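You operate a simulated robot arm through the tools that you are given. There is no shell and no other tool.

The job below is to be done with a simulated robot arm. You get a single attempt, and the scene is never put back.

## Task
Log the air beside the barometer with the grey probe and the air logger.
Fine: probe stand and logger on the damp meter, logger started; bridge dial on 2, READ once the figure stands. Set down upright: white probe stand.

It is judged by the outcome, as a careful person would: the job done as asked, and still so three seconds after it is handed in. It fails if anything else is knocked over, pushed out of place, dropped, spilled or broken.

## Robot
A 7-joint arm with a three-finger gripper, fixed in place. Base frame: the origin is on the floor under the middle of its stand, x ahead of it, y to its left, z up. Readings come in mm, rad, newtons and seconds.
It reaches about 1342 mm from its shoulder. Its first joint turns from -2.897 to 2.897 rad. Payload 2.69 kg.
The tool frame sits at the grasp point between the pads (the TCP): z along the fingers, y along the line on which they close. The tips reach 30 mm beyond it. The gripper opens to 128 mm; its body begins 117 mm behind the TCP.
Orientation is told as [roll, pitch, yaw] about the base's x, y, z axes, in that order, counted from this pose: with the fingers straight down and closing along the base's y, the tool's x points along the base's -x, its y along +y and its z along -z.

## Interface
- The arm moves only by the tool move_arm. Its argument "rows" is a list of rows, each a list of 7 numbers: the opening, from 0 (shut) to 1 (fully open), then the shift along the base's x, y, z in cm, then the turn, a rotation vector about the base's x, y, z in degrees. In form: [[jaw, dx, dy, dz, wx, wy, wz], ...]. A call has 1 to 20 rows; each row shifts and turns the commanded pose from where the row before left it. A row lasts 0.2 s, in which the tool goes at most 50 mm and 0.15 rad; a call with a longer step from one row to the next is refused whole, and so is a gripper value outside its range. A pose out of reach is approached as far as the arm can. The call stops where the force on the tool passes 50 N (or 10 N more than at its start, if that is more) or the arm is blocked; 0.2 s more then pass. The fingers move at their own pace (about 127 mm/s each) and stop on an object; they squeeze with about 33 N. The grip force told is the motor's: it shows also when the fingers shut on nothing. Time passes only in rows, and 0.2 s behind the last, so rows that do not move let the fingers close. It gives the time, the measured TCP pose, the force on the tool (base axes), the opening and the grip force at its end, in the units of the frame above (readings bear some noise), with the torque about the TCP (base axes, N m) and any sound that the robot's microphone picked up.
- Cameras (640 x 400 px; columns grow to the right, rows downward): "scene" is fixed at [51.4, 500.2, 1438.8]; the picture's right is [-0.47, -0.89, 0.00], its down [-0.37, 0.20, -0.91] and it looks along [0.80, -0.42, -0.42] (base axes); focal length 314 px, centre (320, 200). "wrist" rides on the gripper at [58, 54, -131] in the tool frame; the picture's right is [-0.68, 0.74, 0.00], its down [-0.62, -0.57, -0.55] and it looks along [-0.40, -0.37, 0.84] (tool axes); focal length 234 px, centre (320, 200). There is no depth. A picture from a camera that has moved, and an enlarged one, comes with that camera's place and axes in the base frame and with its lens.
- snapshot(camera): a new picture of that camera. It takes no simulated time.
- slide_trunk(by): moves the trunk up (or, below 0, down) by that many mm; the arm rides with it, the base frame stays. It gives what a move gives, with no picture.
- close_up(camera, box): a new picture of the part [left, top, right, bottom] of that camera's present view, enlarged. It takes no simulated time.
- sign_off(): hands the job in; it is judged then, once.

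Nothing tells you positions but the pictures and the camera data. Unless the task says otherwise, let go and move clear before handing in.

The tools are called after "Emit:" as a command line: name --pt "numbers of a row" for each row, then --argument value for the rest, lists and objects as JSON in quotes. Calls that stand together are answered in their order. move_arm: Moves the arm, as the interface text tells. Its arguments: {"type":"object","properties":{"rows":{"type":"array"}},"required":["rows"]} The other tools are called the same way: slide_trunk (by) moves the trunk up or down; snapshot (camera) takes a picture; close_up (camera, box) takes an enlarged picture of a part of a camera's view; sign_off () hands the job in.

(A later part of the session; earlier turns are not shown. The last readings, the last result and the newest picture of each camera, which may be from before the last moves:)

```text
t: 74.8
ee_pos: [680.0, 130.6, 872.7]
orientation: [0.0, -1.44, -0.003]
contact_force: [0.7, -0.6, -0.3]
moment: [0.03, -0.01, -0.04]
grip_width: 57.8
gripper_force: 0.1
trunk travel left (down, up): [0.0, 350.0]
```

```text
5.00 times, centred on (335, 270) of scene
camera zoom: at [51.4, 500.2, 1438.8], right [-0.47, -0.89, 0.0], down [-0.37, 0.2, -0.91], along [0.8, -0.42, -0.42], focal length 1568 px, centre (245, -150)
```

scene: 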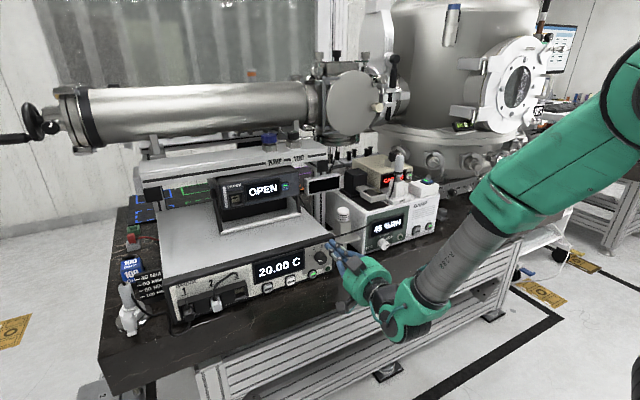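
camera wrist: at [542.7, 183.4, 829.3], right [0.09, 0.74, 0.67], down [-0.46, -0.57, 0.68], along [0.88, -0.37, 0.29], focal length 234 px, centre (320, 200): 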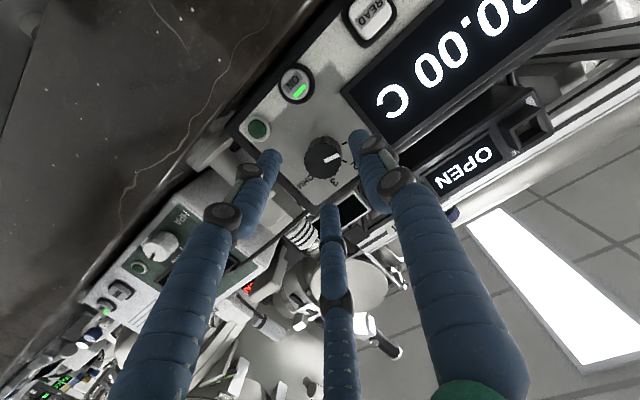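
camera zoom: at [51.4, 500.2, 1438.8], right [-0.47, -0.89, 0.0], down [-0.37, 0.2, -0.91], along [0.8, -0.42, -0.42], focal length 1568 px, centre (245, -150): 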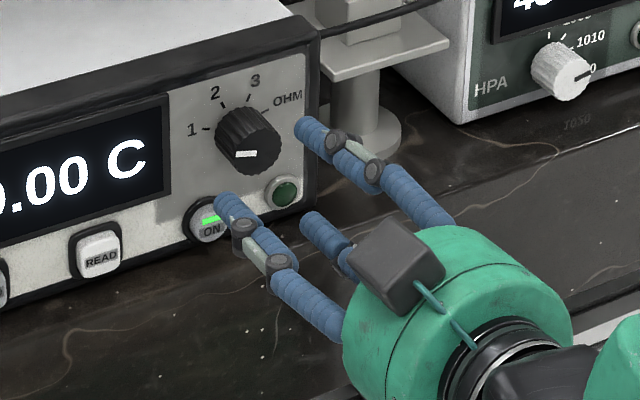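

The knob sits well centred between the open fingers in the wrist view. I advance along +x in steps.

Emit:
move_arm --pt "0.45 1.0 0 -0.2 0 0 0" --pt "0.45 1.0 0 -0.2 0 0 0" --pt "0.45 0.5 0 0 0 0 0" --pt "0.45 0 0 0 0 0 0"

Emit:
snapshot --camera "wrist"

Emit:
close_up --camera "scene" --box '[285, 230, 385, 310]'

```text
t: 75.8
ee_pos: [705.8, 130.4, 868.5]
orientation: [0.0, -1.441, -0.001]
contact_force: [0.0, -0.9, -0.1]
moment: [-0.02, -0.02, 0.0]
grip_width: 57.5
gripper_force: 0.0
trunk travel left (down, up): [0.0, 350.0]
```

```text
taken
camera wrist: at [567.6, 183.4, 825.0], right [0.09, 0.74, 0.67], down [-0.46, -0.57, 0.68], along [0.88, -0.37, 0.29], focal length 234 px, centre (320, 200)
```

wrist: 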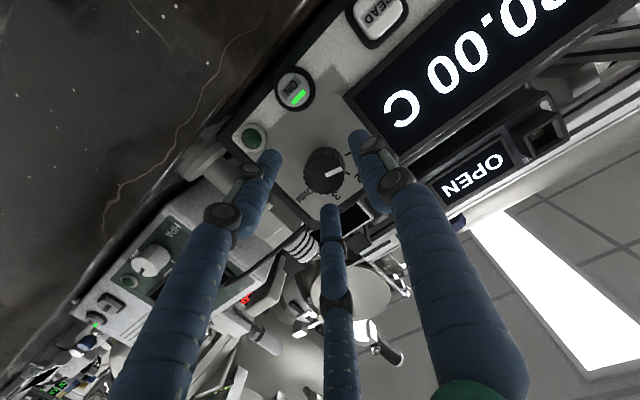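

```text
5.00 times, centred on (335, 270) of scene
camera zoom: at [51.4, 500.2, 1438.8], right [-0.47, -0.89, 0.0], down [-0.37, 0.2, -0.91], along [0.8, -0.42, -0.42], focal length 1568 px, centre (245, -150)
```

zoom: 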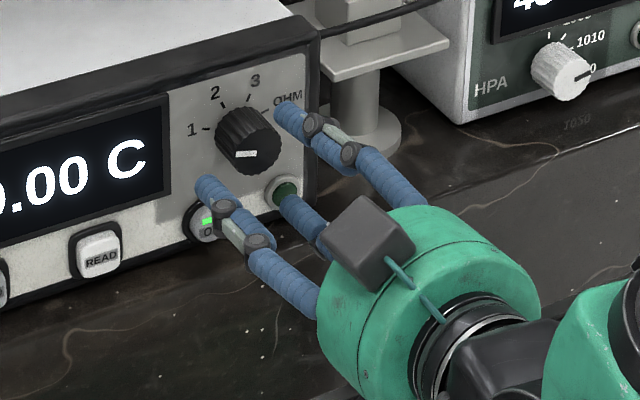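

Emit:
move_arm --pt "0.38 0 -0.2 0 0 0 0" --pt "0.38 1.0 0 0 0 0 0" --pt "0.38 1.0 0 0 0 0 0" --pt "0.38 0 0 0 0 0 0"

Emit:
snapshot --camera "wrist"

Emit:
close_up --camera "scene" --box '[285, 230, 385, 310]'

```text
t: 76.8
ee_pos: [725.9, 128.9, 868.0]
orientation: [0.0, -1.441, -0.001]
contact_force: [-0.7, -0.8, 1.1]
moment: [0.04, -0.01, -0.01]
grip_width: 48.7
gripper_force: 0.0
trunk travel left (down, up): [0.0, 350.0]
```

```text
taken
camera wrist: at [587.7, 181.6, 825.1], right [0.09, 0.74, 0.67], down [-0.46, -0.57, 0.68], along [0.88, -0.37, 0.29], focal length 234 px, centre (320, 200)
```

wrist: 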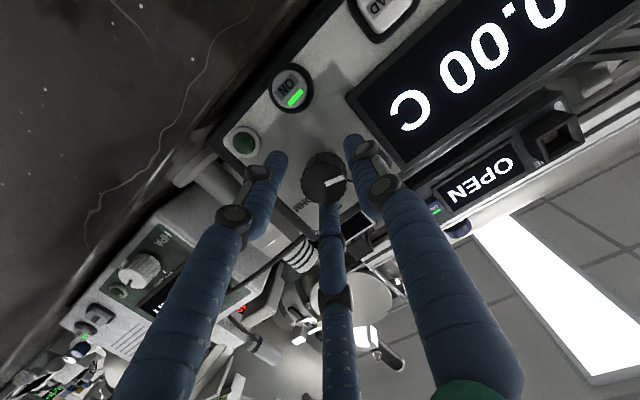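

```text
5.00 times, centred on (335, 270) of scene
camera zoom: at [51.4, 500.2, 1438.8], right [-0.47, -0.89, 0.0], down [-0.37, 0.2, -0.91], along [0.8, -0.42, -0.42], focal length 1568 px, centre (245, -150)
```

zoom: 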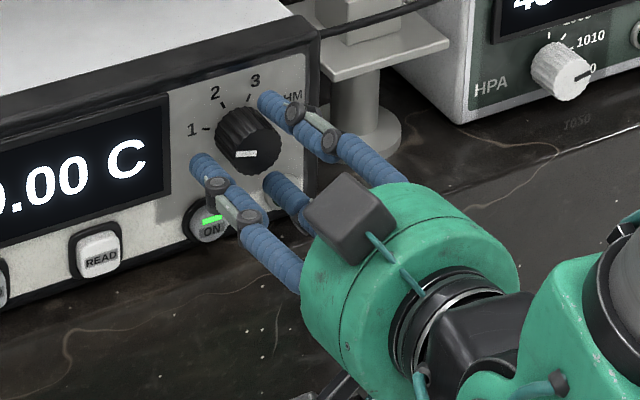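

Emit:
close_up --camera "wrist" --box '[220, 90, 420, 260]'

Emit:
close_up --camera "scene" --box '[315, 240, 355, 280]'

```text
2.35 times, centred on (320, 175) of wrist
camera zoom: at [587.7, 181.6, 825.1], right [0.09, 0.74, 0.67], down [-0.46, -0.57, 0.68], along [0.88, -0.37, 0.29], focal length 551 px, centre (320, 259)
```

zoom: 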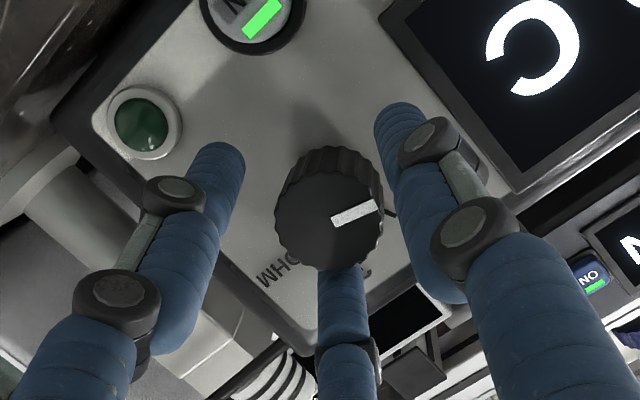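

```text
10.00 times, centred on (335, 260) of scene
camera zoom: at [51.4, 500.2, 1438.8], right [-0.47, -0.89, 0.0], down [-0.37, 0.2, -0.91], along [0.8, -0.42, -0.42], focal length 3136 px, centre (170, -400)
```

zoom: 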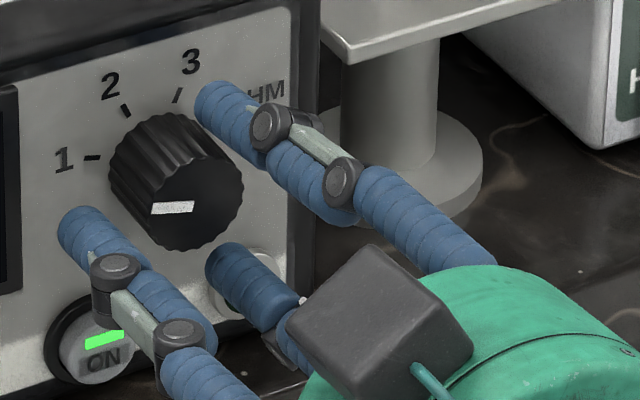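

The three fingers surround the knob. I advance 11 mm more and close on it gently.

Emit:
move_arm --pt "0.38 0.6 0 0 0 0 0" --pt "0.38 0.5 0 0 0 0 0" --pt "0.38 0 0 0 0 0 0"

Emit:
close_up --camera "wrist" --box '[220, 90, 420, 260]'

Emit:
close_up --camera "scene" --box '[315, 240, 355, 280]'

```text
t: 77.7
ee_pos: [735.2, 127.5, 868.6]
orientation: [0.0, -1.441, 0.0]
contact_force: [-6.4, 1.0, 2.1]
moment: [-0.08, -0.28, -0.04]
grip_width: 48.9
gripper_force: 0.5
trunk travel left (down, up): [0.0, 350.0]
```

```text
2.35 times, centred on (320, 175) of wrist
camera zoom: at [598.5, 181.5, 825.6], right [0.09, 0.74, 0.67], down [-0.46, -0.57, 0.68], along [0.88, -0.37, 0.29], focal length 551 px, centre (320, 259)
```

zoom: 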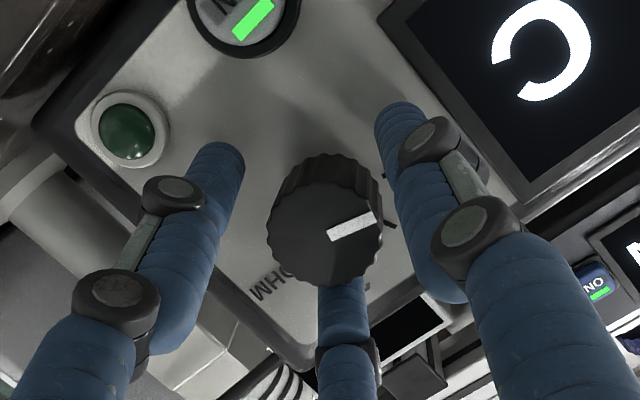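

```text
10.00 times, centred on (335, 260) of scene
camera zoom: at [51.4, 500.2, 1438.8], right [-0.47, -0.89, 0.0], down [-0.37, 0.2, -0.91], along [0.8, -0.42, -0.42], focal length 3136 px, centre (170, -400)
```

zoom: 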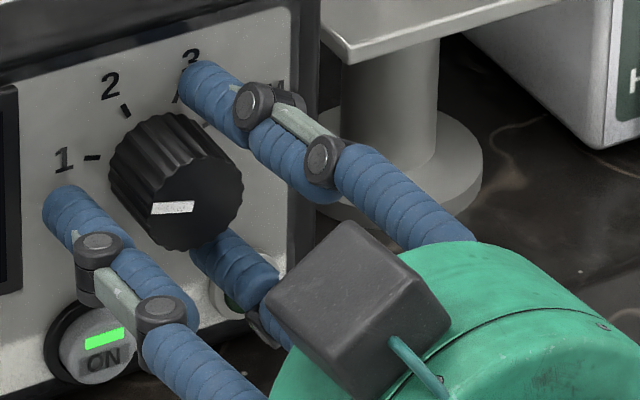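

The upper fingertip just touched the panel; I back off 5 mm and then close on the knob.

Emit:
move_arm --pt "0.38 -0.5 0 0 0 0 0" --pt "0.38 0 0 0 0 0 0"

Emit:
move_arm --pt "0.34 0 0 0 0 0 0" --pt "0.31 0 0 0 0 0 0" --pt "0.28 0 0 0 0 0 0" --pt "0.28 0 0 0 0 0 0"

Emit:
close_up --camera "wrist" --box '[220, 90, 420, 260]'

```text
t: 78.2
ee_pos: [730.7, 128.5, 866.9]
orientation: [0.001, -1.439, 0.001]
contact_force: [-0.3, -0.2, 0.1]
moment: [0.02, -0.01, 0.02]
grip_width: 48.5
gripper_force: 0.0
trunk travel left (down, up): [0.0, 350.0]
```

```text
t: 79.2
ee_pos: [732.3, 127.0, 868.0]
orientation: [0.004, -1.443, -0.006]
contact_force: [1.0, -8.1, 5.7]
moment: [0.04, -0.17, -0.26]
grip_width: 42.0
gripper_force: 4.3
trunk travel left (down, up): [0.0, 350.0]
```

```text
2.35 times, centred on (320, 175) of wrist
camera zoom: at [593.7, 180.8, 825.7], right [0.09, 0.74, 0.67], down [-0.46, -0.57, 0.68], along [0.88, -0.37, 0.29], focal length 551 px, centre (320, 259)
```

zoom: 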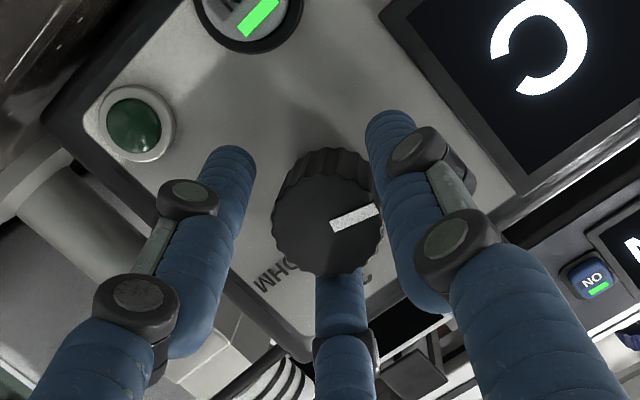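

The upper finger touches first; the hand is a few mm low. I centre it (+3.5 mm in z, −1 mm in y) and close further.

Emit:
move_arm --pt "0.38 0 0 0 0 0 0" --pt "0.38 0 -0.1 0.35 0 0 0" --pt "0.38 0 0 0 0 0 0"

Emit:
move_arm --pt "0.33 0 0 0 0 0 0" --pt "0.3 0 0 0 0 0 0" --pt "0.28 0 0 0 0 0 0" --pt "0.28 0 0 0 0 0 0"

Emit:
close_up --camera "wrist" --box '[220, 90, 420, 260]'

```text
t: 80.0
ee_pos: [729.7, 126.1, 870.8]
orientation: [-0.001, -1.439, 0.001]
contact_force: [0.2, -0.5, 0.0]
moment: [0.01, 0.0, 0.01]
grip_width: 48.7
gripper_force: 0.1
trunk travel left (down, up): [0.0, 350.0]
```

```text
t: 81.0
ee_pos: [730.6, 127.3, 871.7]
orientation: [0.001, -1.441, -0.001]
contact_force: [-0.1, -1.1, 0.9]
moment: [-0.01, -0.06, -0.04]
grip_width: 37.2
gripper_force: 0.9
trunk travel left (down, up): [0.0, 350.0]
```

```text
2.35 times, centred on (320, 175) of wrist
camera zoom: at [593.7, 180.2, 828.8], right [0.09, 0.74, 0.67], down [-0.46, -0.57, 0.68], along [0.88, -0.37, 0.29], focal length 551 px, centre (320, 259)
```

zoom: 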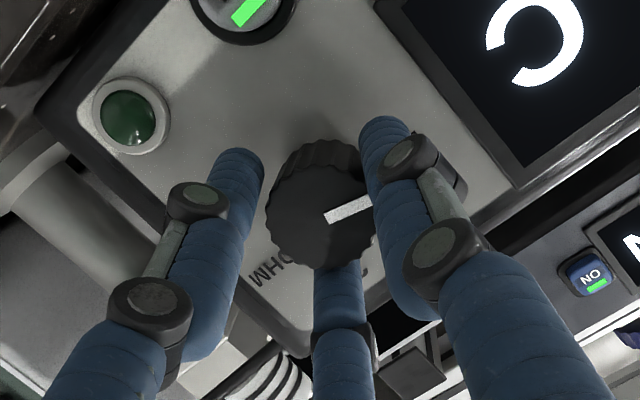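

Well centred now. I squeeze.

Emit:
move_arm --pt "0.24 0 0 0 0 0 0" --pt "0.15 0 0 0 0 0 0" --pt "0.05 0 0 0 0 0 0" --pt "0 0 0 0 0 0 0"

Emit:
close_up --camera "wrist" --box '[220, 90, 420, 260]'

Emit:
close_up --camera "scene" --box '[285, 230, 385, 310]'

```text
t: 82.0
ee_pos: [731.9, 126.8, 873.6]
orientation: [0.003, -1.442, -0.004]
contact_force: [2.7, 2.0, 10.1]
moment: [0.03, -0.93, 0.36]
grip_width: 34.1
gripper_force: 45.6
trunk travel left (down, up): [0.0, 350.0]
```

```text
2.35 times, centred on (320, 175) of wrist
camera zoom: at [594.1, 180.5, 829.8], right [0.09, 0.74, 0.67], down [-0.47, -0.57, 0.68], along [0.88, -0.37, 0.29], focal length 551 px, centre (320, 259)
```

zoom: 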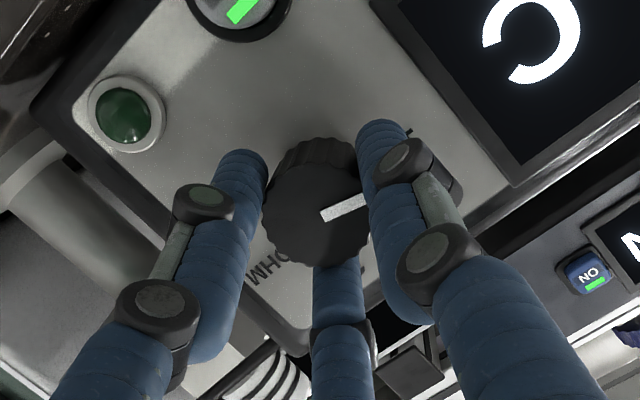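

```text
5.00 times, centred on (335, 270) of scene
camera zoom: at [51.4, 500.2, 1438.8], right [-0.47, -0.89, 0.0], down [-0.37, 0.2, -0.91], along [0.8, -0.42, -0.42], focal length 1568 px, centre (245, -150)
```

zoom: 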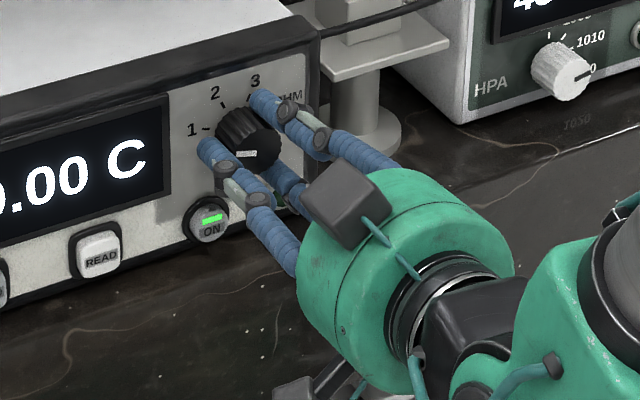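

Knob gripped. I turn it 50° clockwise (about +x).

Emit:
move_arm --pt "0 0 0 0.1 5 0 0" --pt "0 0 0 0 7.5 0 0" --pt "0 0 0 0 7.5 0 0" --pt "0 0 0 0 7.5 0 0" --pt "0 0 0 0 7.5 0 0" --pt "0 0 0 0 7.5 0 0" --pt "0 0 0 0 7.5 0 0" --pt "0 0 0 0 0 0 0"

Emit:
close_up --camera "wrist" --box '[220, 90, 420, 260]'

Emit:
close_up --camera "scene" --box '[245, 220, 375, 310]'

```text
t: 82.7
ee_pos: [730.1, 127.9, 873.0]
orientation: [0.257, -1.427, -0.272]
contact_force: [8.0, -11.9, -3.9]
moment: [-0.04, -0.81, -0.4]
grip_width: 34.2
gripper_force: 44.7
out of reach, approached as far as the arm can: row 1, 2, 3
trunk travel left (down, up): [0.0, 350.0]
stopped in row 3: the force on the tool passed its limit at 53 N (the readings are from after the stop); the commanded pose is now the measured one
```

```text
2.35 times, centred on (320, 175) of wrist
camera zoom: at [594.5, 184.6, 833.2], right [0.1, 0.71, 0.7], down [-0.47, -0.58, 0.66], along [0.88, -0.4, 0.27], focal length 551 px, centre (320, 259)
```

zoom: 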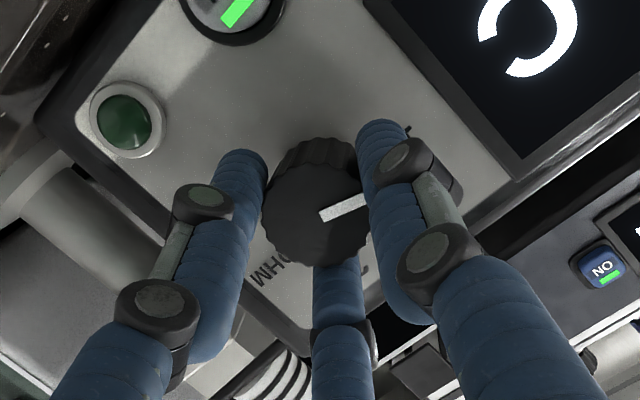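

```text
4.44 times, centred on (310, 265) of scene
camera zoom: at [51.4, 500.2, 1438.8], right [-0.47, -0.89, 0.0], down [-0.37, 0.2, -0.91], along [0.8, -0.42, -0.42], focal length 1394 px, centre (364, -89)
```

zoom: 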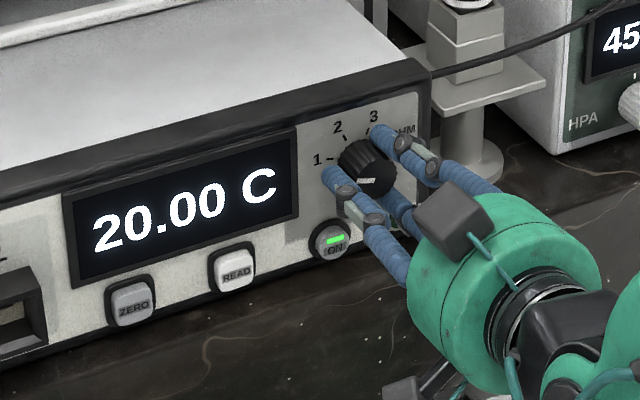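

The wrist joint is at its limit in that direction. I release, back off, pre-roll the hand by −57° about its own axis, and regrip to have the stroke available.

Emit:
move_arm --pt "0.3 0 0 0 0 0 0" --pt "0.38 0 0 0 0 0 0" --pt "0.38 0 0 0 0 0 0"

Emit:
move_arm --pt "0.38 -1.0 0 0 0 0 0" --pt "0.38 -1.5 0 0 0 0 0" --pt "0.38 -0.5 0 0 0 0 0" --pt "0.38 0 0 0 0 0 0"

Emit:
close_up --camera "scene" --box '[245, 220, 375, 310]'

```text
t: 83.5
ee_pos: [730.1, 128.7, 874.1]
orientation: [0.253, -1.43, -0.265]
contact_force: [0.1, -0.7, -0.4]
moment: [-0.04, -0.01, -0.01]
grip_width: 48.3
gripper_force: 0.0
trunk travel left (down, up): [0.0, 350.0]
```

```text
t: 84.5
ee_pos: [700.9, 130.4, 872.1]
orientation: [0.236, -1.429, -0.25]
contact_force: [-0.2, 0.3, 0.4]
moment: [-0.02, -0.02, 0.02]
grip_width: 48.6
gripper_force: 0.0
trunk travel left (down, up): [0.0, 350.0]
```

```text
4.44 times, centred on (310, 265) of scene
camera zoom: at [51.4, 500.2, 1438.8], right [-0.47, -0.89, 0.0], down [-0.37, 0.2, -0.91], along [0.8, -0.42, -0.42], focal length 1394 px, centre (364, -89)
```

zoom: 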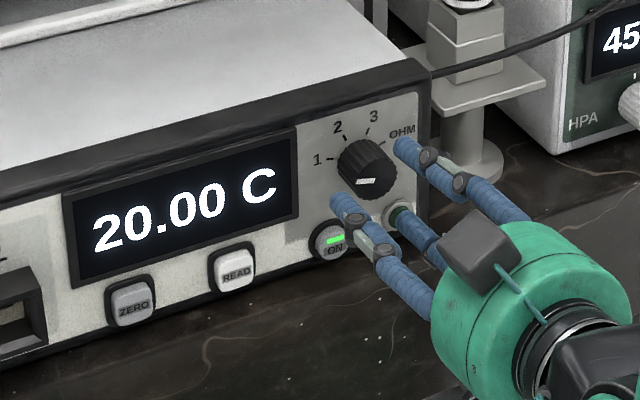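

Emit:
move_arm --pt "0.38 0 0 0 -7.05 0.09 0.99" --pt "0.38 0 0 0 -7.05 0.09 0.99" --pt "0.38 0 0 0 -7.05 0.09 0.99" --pt "0.38 0 0 0 -7.05 0.09 0.99" --pt "0.38 0 0 0 -7.05 0.09 0.99" --pt "0.38 0 0 0 -7.05 0.09 0.99" --pt "0.38 0 0 0 -7.05 0.09 0.99" --pt "0.38 0 0 0 -7.05 0.09 0.99" --pt "0.38 0 0 0 0 0 0"

Emit:
snapshot --camera "wrist"

Emit:
close_up --camera "scene" --box '[245, 220, 405, 330]'

```text
t: 86.5
ee_pos: [700.4, 130.0, 873.0]
orientation: [-1.4, -0.603, 1.463]
contact_force: [-0.2, 0.0, 1.0]
moment: [0.01, -0.04, -0.01]
grip_width: 48.8
gripper_force: 0.1
trunk travel left (down, up): [0.0, 350.0]
```

```text
taken
camera wrist: at [560.1, 113.1, 812.9], right [-0.02, 0.98, -0.21], down [-0.43, 0.18, 0.89], along [0.9, 0.11, 0.41], focal length 234 px, centre (320, 200)
```

wrist: 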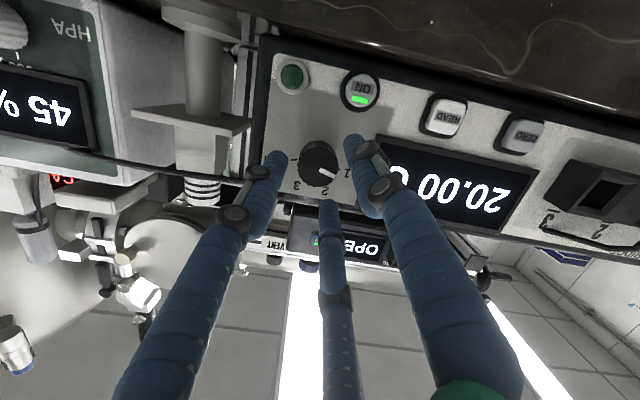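

```text
3.64 times, centred on (325, 275) of scene
camera zoom: at [51.4, 500.2, 1438.8], right [-0.47, -0.89, 0.0], down [-0.37, 0.2, -0.91], along [0.8, -0.42, -0.42], focal length 1140 px, centre (302, -73)
```

zoom: 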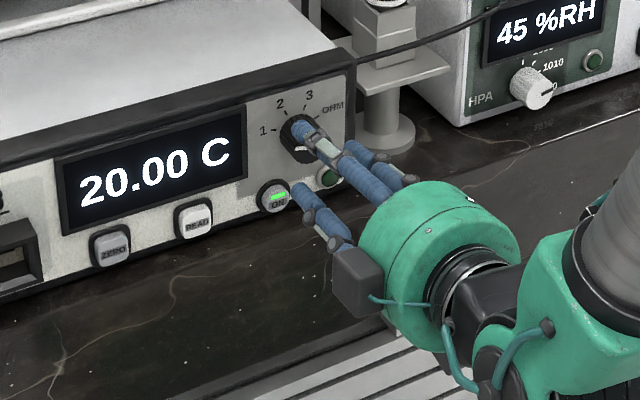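

Knob is again close to the hand axis. I advance around it with small corrections.

Emit:
move_arm --pt "0.38 0 0.12 -0.3 0 0 0" --pt "0.38 1.0 0 0 0 0 0" --pt "0.38 1.0 0 0 0 0 0" --pt "0.38 0.9 0 0 0 0 0" --pt "0.38 0 0 0 0 0 0"

Emit:
close_up --camera "wrist" --box '[220, 90, 420, 260]'

Emit:
close_up --camera "scene" --box '[305, 240, 365, 290]'

```text
t: 87.7
ee_pos: [729.2, 129.6, 869.8]
orientation: [-1.401, -0.607, 1.462]
contact_force: [1.1, -0.7, 0.0]
moment: [0.0, 0.02, 0.01]
grip_width: 48.7
gripper_force: 0.1
trunk travel left (down, up): [0.0, 350.0]
```

```text
2.35 times, centred on (320, 175) of wrist
camera zoom: at [589.4, 113.6, 810.0], right [-0.02, 0.98, -0.21], down [-0.43, 0.18, 0.89], along [0.9, 0.11, 0.41], focal length 551 px, centre (320, 259)
```

zoom: 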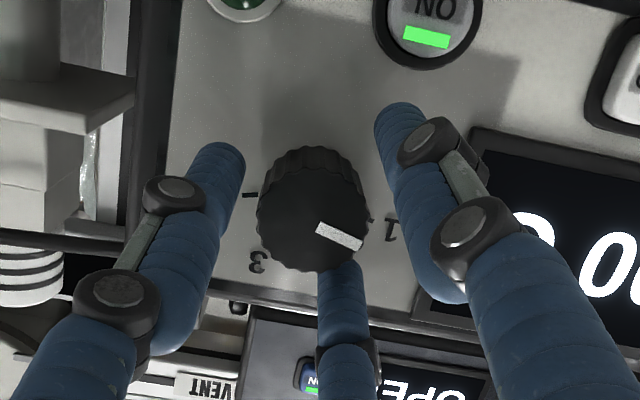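

```text
8.00 times, centred on (335, 265) of scene
camera zoom: at [51.4, 500.2, 1438.8], right [-0.47, -0.89, 0.0], down [-0.37, 0.2, -0.91], along [0.8, -0.42, -0.42], focal length 2509 px, centre (200, -320)
```

zoom: 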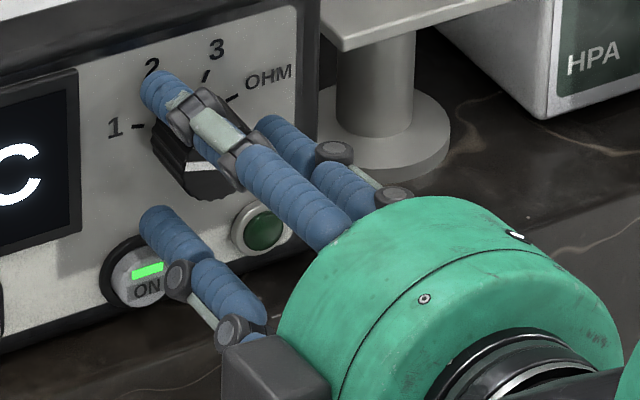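

Emit:
move_arm --pt "0.33 0 0 0 0 0 0" --pt "0.3 0 0 0 0 0 0" --pt "0.28 0 0 0 0 0 0" --pt "0.28 0 0 0 0 0 0"

```text
t: 88.7
ee_pos: [729.3, 130.3, 871.1]
orientation: [-1.399, -0.605, 1.464]
contact_force: [1.0, 2.7, 3.0]
moment: [0.0, -0.08, 0.05]
grip_width: 38.2
gripper_force: 1.6
trunk travel left (down, up): [0.0, 350.0]
```

Emit:
move_arm --pt "0.24 0 0.05 0.05 0 0 0" --pt "0.15 0 0 0 0 0 0" --pt "0.05 0 0 0 0 0 0" --pt "0 0 0 0 0 0 0"

Emit:
close_up --camera "wrist" --box '[220, 90, 420, 260]'

```text
t: 89.7
ee_pos: [730.6, 130.2, 870.8]
orientation: [-1.4, -0.606, 1.462]
contact_force: [6.3, -6.9, 3.0]
moment: [-0.02, -0.2, 0.25]
grip_width: 35.8
gripper_force: 33.4
trunk travel left (down, up): [0.0, 350.0]
```

```text
2.35 times, centred on (320, 175) of wrist
camera zoom: at [589.3, 114.0, 810.9], right [-0.02, 0.98, -0.21], down [-0.43, 0.18, 0.89], along [0.9, 0.11, 0.41], focal length 551 px, centre (320, 259)
```

zoom: 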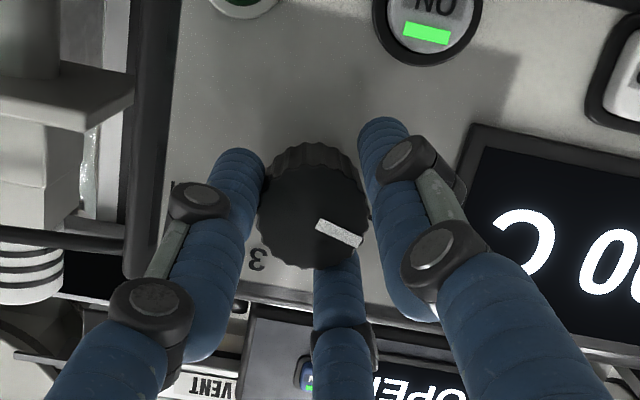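

Firm, centred grip. Now I turn +50° about x with small position compensation.

Emit:
move_arm --pt "0 0 -0.04 0.01 5 0 0" --pt "0 0 -0.04 0.02 7.5 0 0" --pt "0 0 -0.05 0.02 7.5 0 0" --pt "0 0 -0.05 0.03 7.5 0 0" --pt "0 0 -0.05 0.03 7.5 0 0" --pt "0 0 -0.04 0.04 7.5 0 0" --pt "0 0 -0.04 0.04 7.5 0 0" --pt "0 0 0 0 0 0 0"

Emit:
close_up --camera "wrist" --box '[220, 90, 420, 260]'

Emit:
close_up --camera "scene" --box '[245, 220, 375, 310]'

```text
t: 90.5
ee_pos: [733.8, 131.6, 869.1]
orientation: [-1.352, -0.926, 1.434]
contact_force: [-1.0, -1.4, 12.2]
moment: [-0.09, -0.81, 0.26]
grip_width: 39.5
gripper_force: 33.2
out of reach, approached as far as the arm can: row 4
trunk travel left (down, up): [0.0, 350.0]
stopped in row 4: the force on the tool passed its limit at 76 N (the readings are from after the stop); the commanded pose is now the measured one
```

```text
2.35 times, centred on (320, 175) of wrist
camera zoom: at [593.3, 134.7, 806.5], right [-0.02, 0.99, 0.11], down [-0.43, -0.11, 0.9], along [0.9, -0.02, 0.43], focal length 551 px, centre (320, 259)
```

zoom: 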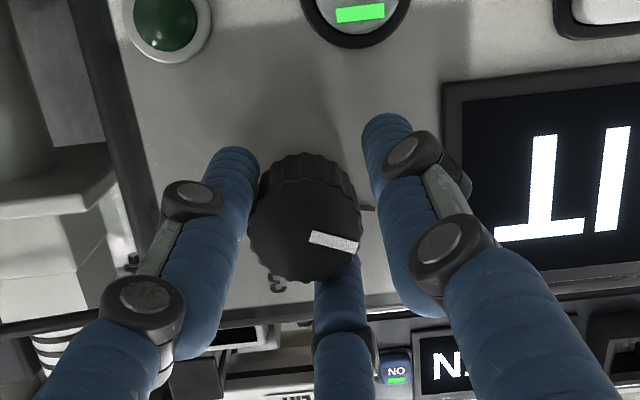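

```text
4.44 times, centred on (310, 265) of scene
camera zoom: at [51.4, 500.2, 1438.8], right [-0.47, -0.89, 0.0], down [-0.37, 0.2, -0.91], along [0.8, -0.42, -0.42], focal length 1394 px, centre (364, -89)
```

zoom: 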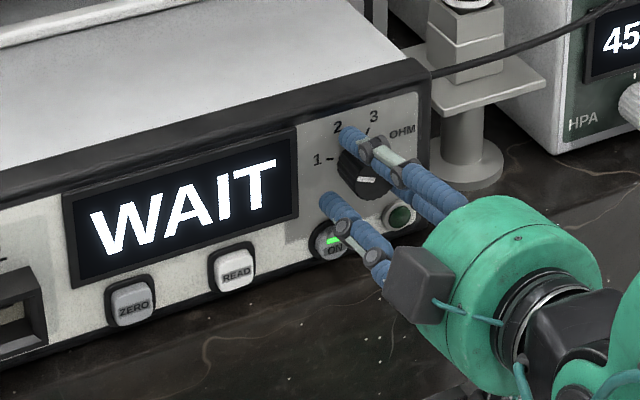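

The display went to WAIT, but the pointer moved only about 10°, the arm hit a reach limit again. I release and look at the dial.

Emit:
move_arm --pt "0.36 0 0 0 0 0 0" --pt "0.42 0 0 0 0 0 0" --pt "0.42 0 0 0 0 0 0"

Emit:
close_up --camera "wrist" --box '[220, 90, 420, 260]'

Emit:
close_up --camera "scene" --box '[245, 220, 375, 310]'

```text
t: 91.3
ee_pos: [732.0, 132.9, 864.8]
orientation: [-1.343, -0.922, 1.427]
contact_force: [0.0, 0.2, -0.4]
moment: [0.02, 0.01, 0.03]
grip_width: 53.7
gripper_force: 0.1
trunk travel left (down, up): [0.0, 350.0]
```

```text
2.35 times, centred on (320, 175) of wrist
camera zoom: at [591.8, 134.5, 803.5], right [-0.02, 0.99, 0.11], down [-0.43, -0.11, 0.9], along [0.9, -0.02, 0.43], focal length 551 px, centre (320, 259)
```

zoom: 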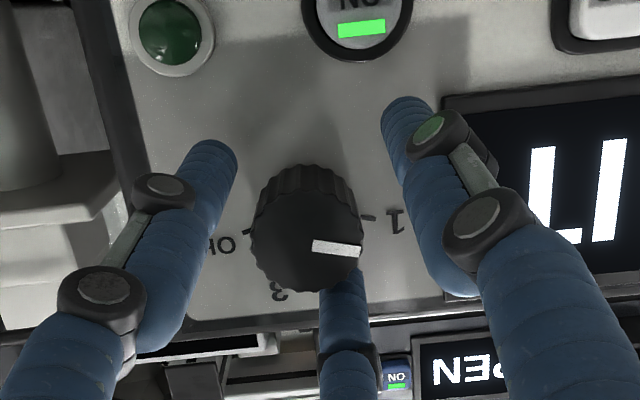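

```text
4.44 times, centred on (310, 265) of scene
camera zoom: at [51.4, 500.2, 1438.8], right [-0.47, -0.89, 0.0], down [-0.37, 0.2, -0.91], along [0.8, -0.42, -0.42], focal length 1394 px, centre (364, -89)
```

zoom: 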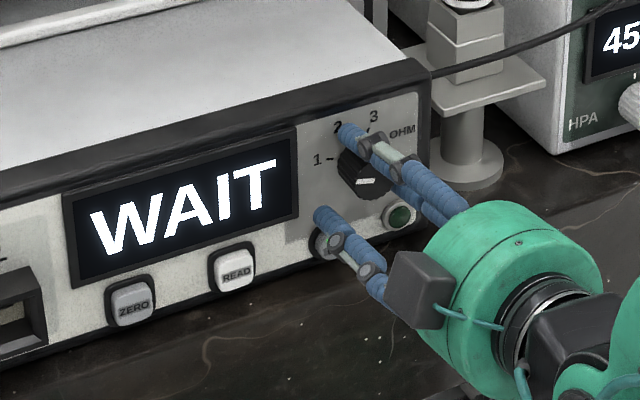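

The dial sprang back to 1 (it has detents; the jump needs >25°). I back off and test in free space what turning range the arm has here.

Emit:
move_arm --pt "0.42 -1.0 0 0 0 0 0" --pt "0.42 -1.5 0 0 0 0 0" --pt "0.42 -1.5 0 0.3 0 0 0" --pt "0.42 0 0 0 0 0 0"

Emit:
move_arm --pt "0.42 0 0 0 5 0 0" --pt "0.42 0 0 0 5 0 0" --pt "0.42 0 0 0 5 0 0"

Emit:
snapshot --camera "scene"

```text
t: 92.3
ee_pos: [691.9, 132.3, 868.9]
orientation: [-1.342, -0.923, 1.425]
contact_force: [0.9, 0.9, 0.4]
moment: [0.0, 0.0, 0.02]
grip_width: 54.0
gripper_force: 0.0
trunk travel left (down, up): [0.0, 350.0]
```

```text
t: 93.1
ee_pos: [691.7, 138.4, 869.5]
orientation: [-1.243, -1.178, 1.329]
contact_force: [-0.8, 0.4, 0.1]
moment: [0.02, -0.01, -0.02]
grip_width: 53.7
gripper_force: 0.0
out of reach, approached as far as the arm can: row 3
trunk travel left (down, up): [0.0, 350.0]
```

```text
taken
```

scene: 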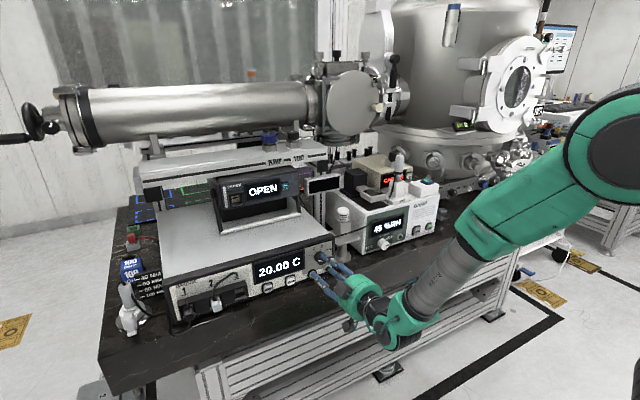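

Emit:
move_arm --pt "0.42 0 -0.3 0.2 -5.3 4.0 -0.5" --pt "0.42 0 -0.3 0.2 -5.3 4.0 -0.5" --pt "0.42 0 -0.2 0.1 -5.3 4.0 -0.5" --pt "0.42 0 0 0 0 0 0"

Emit:
snapshot --camera "wrist"

```text
t: 94.1
ee_pos: [691.0, 132.1, 873.8]
orientation: [-1.041, -0.85, 1.138]
contact_force: [-0.2, -1.3, 0.3]
moment: [-0.03, 0.03, 0.0]
grip_width: 53.7
gripper_force: 0.1
trunk travel left (down, up): [0.0, 350.0]
```

```text
taken
camera wrist: at [541.0, 140.3, 842.1], right [0.05, 1.0, 0.09], down [-0.24, -0.07, 0.97], along [0.97, -0.07, 0.23], focal length 234 px, centre (320, 200)
```

wrist: 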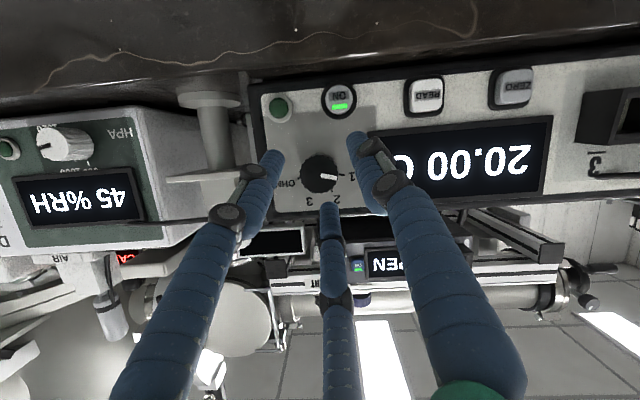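

Emit:
move_arm --pt "0.42 0 0 0 -6.25 0 0" --pt "0.42 0 0 0 -6.25 0 0" --pt "0.42 0 0 0 -6.25 0 0" --pt "0.42 0 0 0 -6.25 0 0" --pt "0.42 0 0 0 0 0 0"

Emit:
move_arm --pt "0.42 0 0 0 6.25 0 0" --pt "0.42 0 0 0 6.25 0 0" --pt "0.42 0 0 0 6.25 0 0" --pt "0.42 0 0 0 6.25 0 0" --pt "0.42 0 0 0 6.25 0 0" --pt "0.42 0 0 0 6.25 0 0" --pt "0.42 0 0 0 6.25 0 0" --pt "0.42 0 0 0 6.25 0 0" --pt "0.42 0 0 0 0 0 0"

```text
t: 95.3
ee_pos: [689.8, 130.4, 875.1]
orientation: [-1.241, -0.438, 1.259]
contact_force: [0.5, 0.5, -0.8]
moment: [0.05, 0.03, -0.01]
grip_width: 53.7
gripper_force: 0.0
trunk travel left (down, up): [0.0, 350.0]
```

```text
t: 97.3
ee_pos: [685.6, 151.2, 879.3]
orientation: [-0.535, -1.198, 0.676]
contact_force: [0.7, -0.4, 0.3]
moment: [-0.03, 0.01, -0.01]
grip_width: 53.6
gripper_force: 0.1
out of reach, approached as far as the arm can: row 7, 8
trunk travel left (down, up): [0.0, 350.0]
```

The arm's wrist joint runs out only in the positive turning direction, so I'll pre-roll much further negative (thumb about −70° at mid-stroke), return to the 7.5° tilt, and test the whole stroke in free air first.

Emit:
move_arm --pt "0.42 0 -0.3 0 -6.99 -0.77 2.32" --pt "0.42 0 -0.3 0 -6.99 -0.77 2.32" --pt "0.42 0 -0.3 0 -6.99 -0.77 2.32" --pt "0.42 0 -0.3 0 -6.99 -0.77 2.32" --pt "0.42 0 -0.3 0 -6.99 -0.77 2.32" --pt "0.42 0 -0.3 0 -6.99 -0.77 2.32" --pt "0.42 0 -0.2 0 -6.99 -0.77 2.32" --pt "0.42 0 0 0 -6.99 -0.77 2.32" --pt "0.42 0 0 0 0 -5.35 -3.1" --pt "0.42 0 0 0 0 -5.35 -3.1" --pt "0.42 0 0 0 0 0 0"

Emit:
snapshot --camera "wrist"

Emit:
snapshot --camera "scene"

```text
t: 99.7
ee_pos: [680.4, 148.8, 882.1]
orientation: [-1.414, -0.326, 1.533]
contact_force: [0.2, 0.4, 0.8]
moment: [0.0, 0.02, 0.02]
grip_width: 53.9
gripper_force: 0.2
out of reach, approached as far as the arm can: row 1, 3, 5
trunk travel left (down, up): [0.0, 350.0]
```

```text
taken
camera wrist: at [542.3, 108.4, 831.5], right [-0.08, 0.88, -0.47], down [-0.44, 0.39, 0.81], along [0.9, 0.27, 0.35], focal length 234 px, centre (320, 200)
```

wrist: 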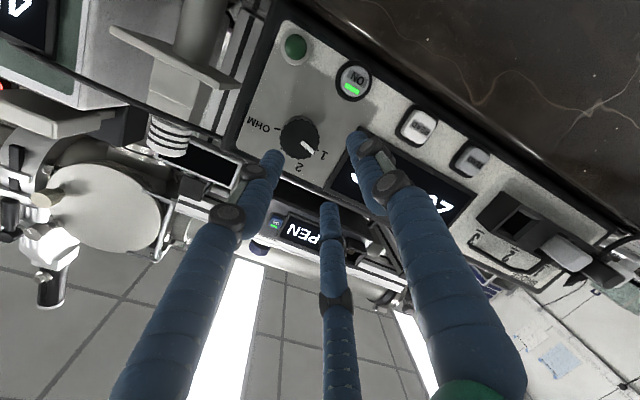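

```text
taken
```

scene: 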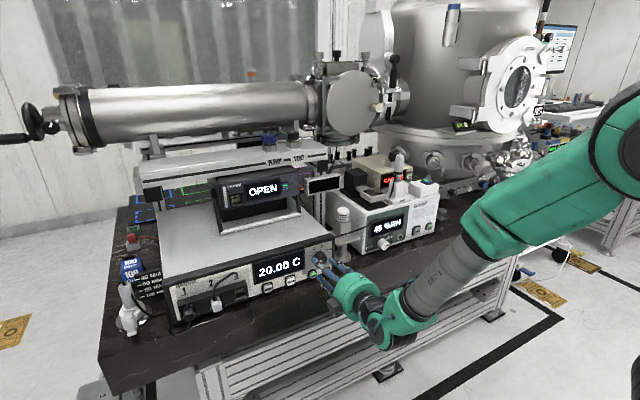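

Emit:
move_arm --pt "0.42 0.5 -0.6 -0.3 -6.25 0 0" --pt "0.42 0.5 -0.6 -0.3 -6.25 0 0" --pt "0.42 0 -0.6 -0.2 -6.25 0 0" --pt "0.42 0 0 0 -6.25 0 0" --pt "0.42 0 0 0 0 0 0"

Emit:
move_arm --pt "0.42 0 0 0 6.25 0 0" --pt "0.42 0 0 0 6.25 0 0" --pt "0.42 0 0 0 6.25 0 0" --pt "0.42 0 0 0 6.25 0 0" --pt "0.42 0 0 0 6.25 0 0" --pt "0.42 0 0 0 6.25 0 0" --pt "0.42 0 0 0 6.25 0 0" --pt "0.42 0 0 0 6.25 0 0" --pt "0.42 0 0 0 0 0 0"

```text
t: 100.9
ee_pos: [691.6, 130.7, 875.4]
orientation: [-1.43, 0.111, 1.534]
contact_force: [0.3, 0.0, -1.0]
moment: [0.01, -0.02, -0.02]
grip_width: 53.6
gripper_force: 0.1
trunk travel left (down, up): [0.0, 350.0]
```

```text
t: 102.9
ee_pos: [689.0, 138.7, 875.4]
orientation: [-1.391, -0.761, 1.508]
contact_force: [0.3, 0.0, -0.1]
moment: [0.0, -0.03, -0.05]
grip_width: 53.6
gripper_force: 0.1
out of reach, approached as far as the arm can: row 8
trunk travel left (down, up): [0.0, 350.0]
```

Seven of eight steps worked; I shift the stroke another −24° and test again.

Emit:
move_arm --pt "0.42 0 -0.2 0 -6.96 -0.05 0.51" --pt "0.42 0 -0.2 0 -6.96 -0.05 0.51" --pt "0.42 0 -0.2 0 -6.96 -0.05 0.51" --pt "0.42 0 -0.2 0 -6.96 -0.05 0.51" --pt "0.42 0 0 0 -6.96 -0.05 0.51" --pt "0.42 0 0 0 -6.96 -0.05 0.51" --pt "0.42 0 0 0 -6.96 -0.05 0.51" --pt "0.42 0 0 0 -6.25 0 0" --pt "0.42 0 0 0 -6.25 0 0" --pt "0.42 0 0 0 -6.25 0 0" --pt "0.42 0 0 0 -6.25 0 0" --pt "0.42 0 0 0 0 0 0"

Emit:
move_arm --pt "0.42 0 0 0 6.25 0 0" --pt "0.42 0 0 0 6.25 0 0" --pt "0.42 0 0 0 6.25 0 0" --pt "0.42 0 0 0 6.25 0 0" --pt "0.42 0 0 0 6.25 0 0" --pt "0.42 0 0 0 6.25 0 0" --pt "0.42 0 0 0 6.25 0 0" --pt "0.42 0 0 0 6.25 0 0" --pt "0.42 0 0 0 0 0 0"

```text
t: 105.5
ee_pos: [689.6, 129.8, 875.8]
orientation: [-1.397, 0.526, 1.597]
contact_force: [-0.2, -0.1, -0.3]
moment: [0.01, 0.02, -0.03]
grip_width: 53.8
gripper_force: 0.1
trunk travel left (down, up): [0.0, 350.0]
```

```text
t: 107.5
ee_pos: [688.1, 138.5, 876.4]
orientation: [-1.416, -0.35, 1.583]
contact_force: [-0.3, -0.3, 0.5]
moment: [0.0, 0.02, 0.0]
grip_width: 53.9
gripper_force: 0.0
out of reach, approached as far as the arm can: row 8
trunk travel left (down, up): [0.0, 350.0]
```

Emit:
move_arm --pt "0.42 0 -0.2 0 -6.25 0 0" --pt "0.42 0 -0.2 0 -6.25 0 0" --pt "0.42 0 -0.2 0 -6.25 0 0" --pt "0.42 0 -0.2 0 -6.25 0 0" --pt "0.42 0 0 0 -6.25 0 0" --pt "0.42 0 0 0 -6.25 0 0" --pt "0.42 0 0 0 -6.25 0 0" --pt "0.42 0 0 0 -6.25 0 0" --pt "0.42 0 0 0 -6.25 0 0" --pt "0.42 0 0 0 -6.25 0 0" --pt "0.42 0 0 0 -6.25 0 0" --pt "0.42 0 0 0 -6.25 0 0" --pt "0.42 0 0 0 0 0 0"

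Emit:
snapshot --camera "wrist"

Emit:
snapshot --camera "scene"

```text
t: 110.3
ee_pos: [688.7, 129.5, 876.7]
orientation: [-1.38, 0.959, 1.609]
contact_force: [0.6, 1.2, -0.8]
moment: [-0.02, -0.01, -0.02]
grip_width: 53.9
gripper_force: 0.1
trunk travel left (down, up): [0.0, 350.0]
```

```text
taken
camera wrist: at [551.8, 67.9, 907.4], right [-0.13, -0.21, -0.97], down [-0.46, 0.88, -0.13], along [0.88, 0.43, -0.21], focal length 234 px, centre (320, 200)
```

wrist: 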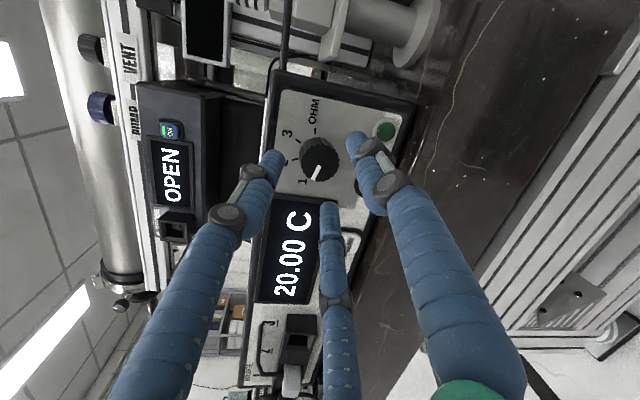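

```text
taken
```

scene: 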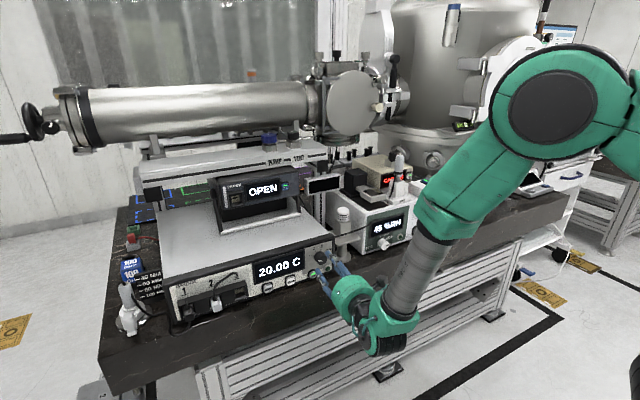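

Start pose reached without flags. I test the +50° stroke here in free air.

Emit:
move_arm --pt "0.42 0 0 0 6.25 0 0" --pt "0.42 0 0 0 6.25 0 0" --pt "0.42 0 0 0 6.25 0 0" --pt "0.42 0 0 0 6.25 0 0" --pt "0.42 0 0 0 6.25 0 0" --pt "0.42 0 0 0 6.25 0 0" --pt "0.42 0 0 0 6.25 0 0" --pt "0.42 0 0 0 6.25 0 0" --pt "0.42 0 0 0 0 0 0"

Emit:
move_arm --pt "0.42 0 0 0 -6.25 0 0" --pt "0.42 0 0 0 -6.25 0 0" --pt "0.42 0 0 0 -6.25 0 0" --pt "0.42 0 0 0 -6.25 0 0" --pt "0.42 0 0 0 -6.25 0 0" --pt "0.42 0 0 0 -6.25 0 0" --pt "0.42 0 0 0 -6.25 0 0" --pt "0.42 0 0 0 -6.25 0 0" --pt "0.42 0 0 0 0 0 0"

Emit:
close_up --camera "wrist" --box '[220, 90, 420, 260]'

```text
t: 112.3
ee_pos: [689.4, 129.8, 876.2]
orientation: [-1.409, 0.085, 1.594]
contact_force: [-0.5, -0.3, -0.3]
moment: [0.04, 0.0, 0.0]
grip_width: 53.5
gripper_force: 0.1
trunk travel left (down, up): [0.0, 350.0]
```

```text
t: 114.3
ee_pos: [689.8, 130.0, 877.2]
orientation: [-1.377, 0.961, 1.611]
contact_force: [0.1, -0.7, 0.6]
moment: [-0.01, -0.03, -0.01]
grip_width: 53.8
gripper_force: 0.1
trunk travel left (down, up): [0.0, 350.0]
```

```text
2.35 times, centred on (320, 175) of wrist
camera zoom: at [552.1, 68.0, 907.0], right [-0.13, -0.21, -0.97], down [-0.47, 0.88, -0.13], along [0.88, 0.43, -0.21], focal length 551 px, centre (320, 259)
```

zoom: 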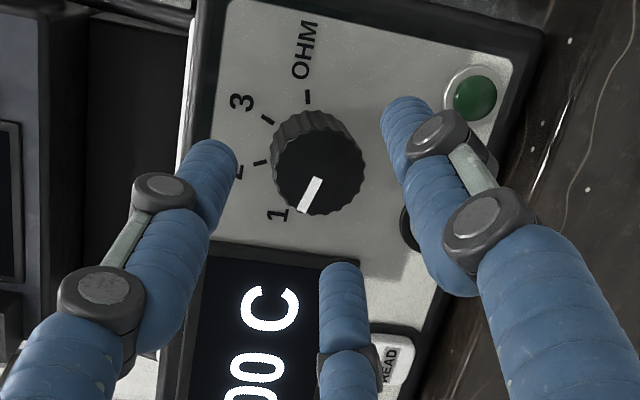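

The full stroke works in free air. I now move to the knob with this orientation.

Emit:
move_arm --pt "0.4 0 0.06 -0.7 0 0 0" --pt "0.4 0 0.06 -0.58 0 0 0" --pt "0.4 1.0 0 0 0 0 0" --pt "0.4 1.0 0 0 0 0 0" --pt "0.4 0 0 0 0 0 0"

Emit:
close_up --camera "wrist" --box '[220, 90, 420, 260]'

Emit:
close_up --camera "scene" --box '[295, 230, 375, 300]'

```text
t: 115.5
ee_pos: [708.1, 132.0, 864.2]
orientation: [-1.377, 0.958, 1.612]
contact_force: [-3.4, 0.0, 0.5]
moment: [0.0, -0.05, 0.02]
grip_width: 51.4
gripper_force: 0.1
trunk travel left (down, up): [0.0, 350.0]
```

```text
2.35 times, centred on (320, 175) of wrist
camera zoom: at [571.7, 68.9, 894.3], right [-0.13, -0.21, -0.97], down [-0.47, 0.88, -0.13], along [0.88, 0.43, -0.21], focal length 551 px, centre (320, 259)
```

zoom: 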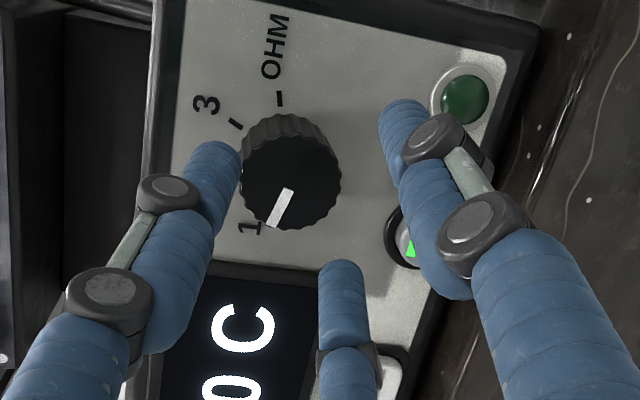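

```text
5.71 times, centred on (335, 265) of scene
camera zoom: at [51.4, 500.2, 1438.8], right [-0.47, -0.89, 0.0], down [-0.37, 0.2, -0.91], along [0.8, -0.42, -0.42], focal length 1792 px, centre (234, -171)
```

zoom: 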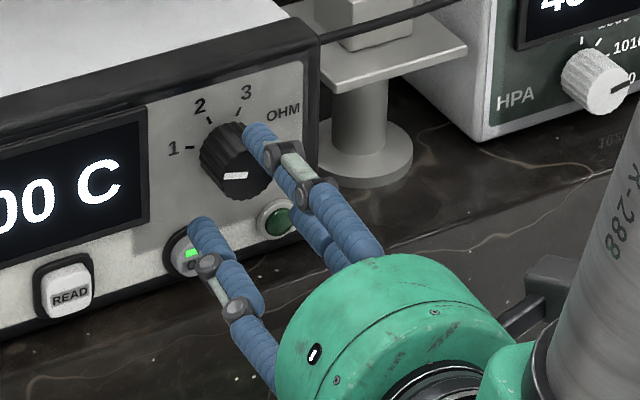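

A fingertip touched the knob's rim since the hand is a bit low. I back off slightly and raise it.

Emit:
move_arm --pt "0.42 -0.8 0 0 0 0 0" --pt "0.42 0 0.3 0.7 0 0 0" --pt "0.42 0 0 0 0 0 0"

Emit:
close_up --camera "wrist" --box '[220, 90, 420, 260]'

```text
t: 116.3
ee_pos: [700.1, 134.1, 870.4]
orientation: [-1.377, 0.96, 1.612]
contact_force: [-0.4, -0.2, 0.1]
moment: [0.03, 0.0, 0.0]
grip_width: 53.7
gripper_force: 0.1
trunk travel left (down, up): [0.0, 350.0]
```

```text
2.35 times, centred on (320, 175) of wrist
camera zoom: at [563.8, 72.0, 901.3], right [-0.13, -0.21, -0.97], down [-0.47, 0.88, -0.13], along [0.88, 0.43, -0.21], focal length 551 px, centre (320, 259)
```

zoom: 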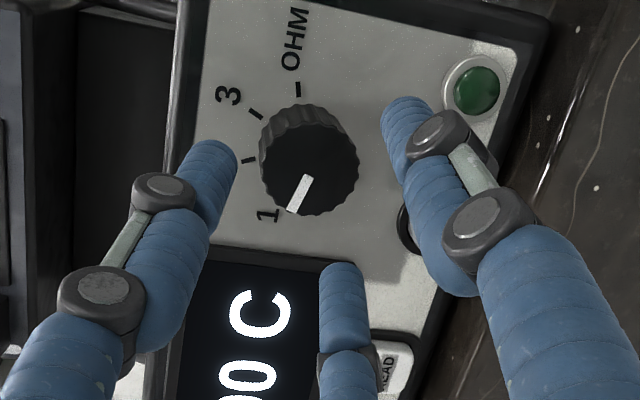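

Emit:
move_arm --pt "0.42 1.0 -0.05 -0.1 0 0 0" --pt "0.42 1.0 -0.05 -0.13 0 0 0" --pt "0.42 0 0 0 0 0 0"

Emit:
close_up --camera "wrist" --box '[220, 90, 420, 260]'

```text
t: 117.1
ee_pos: [720.6, 134.1, 869.1]
orientation: [-1.378, 0.96, 1.61]
contact_force: [0.5, -0.1, -0.4]
moment: [0.01, -0.01, 0.01]
grip_width: 54.0
gripper_force: 0.1
trunk travel left (down, up): [0.0, 350.0]
```

```text
2.35 times, centred on (320, 175) of wrist
camera zoom: at [583.9, 71.3, 899.0], right [-0.13, -0.21, -0.97], down [-0.47, 0.88, -0.13], along [0.88, 0.43, -0.21], focal length 551 px, centre (320, 259)
```

zoom: 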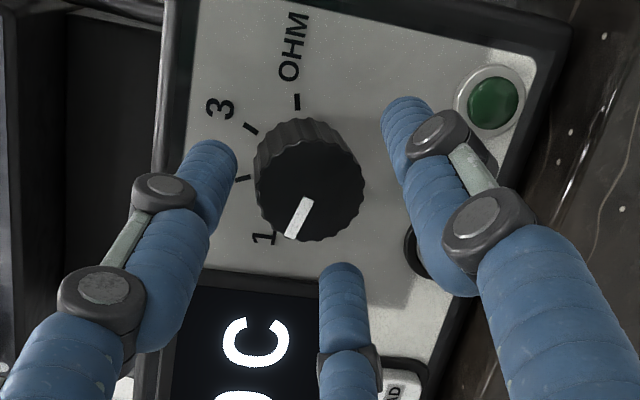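

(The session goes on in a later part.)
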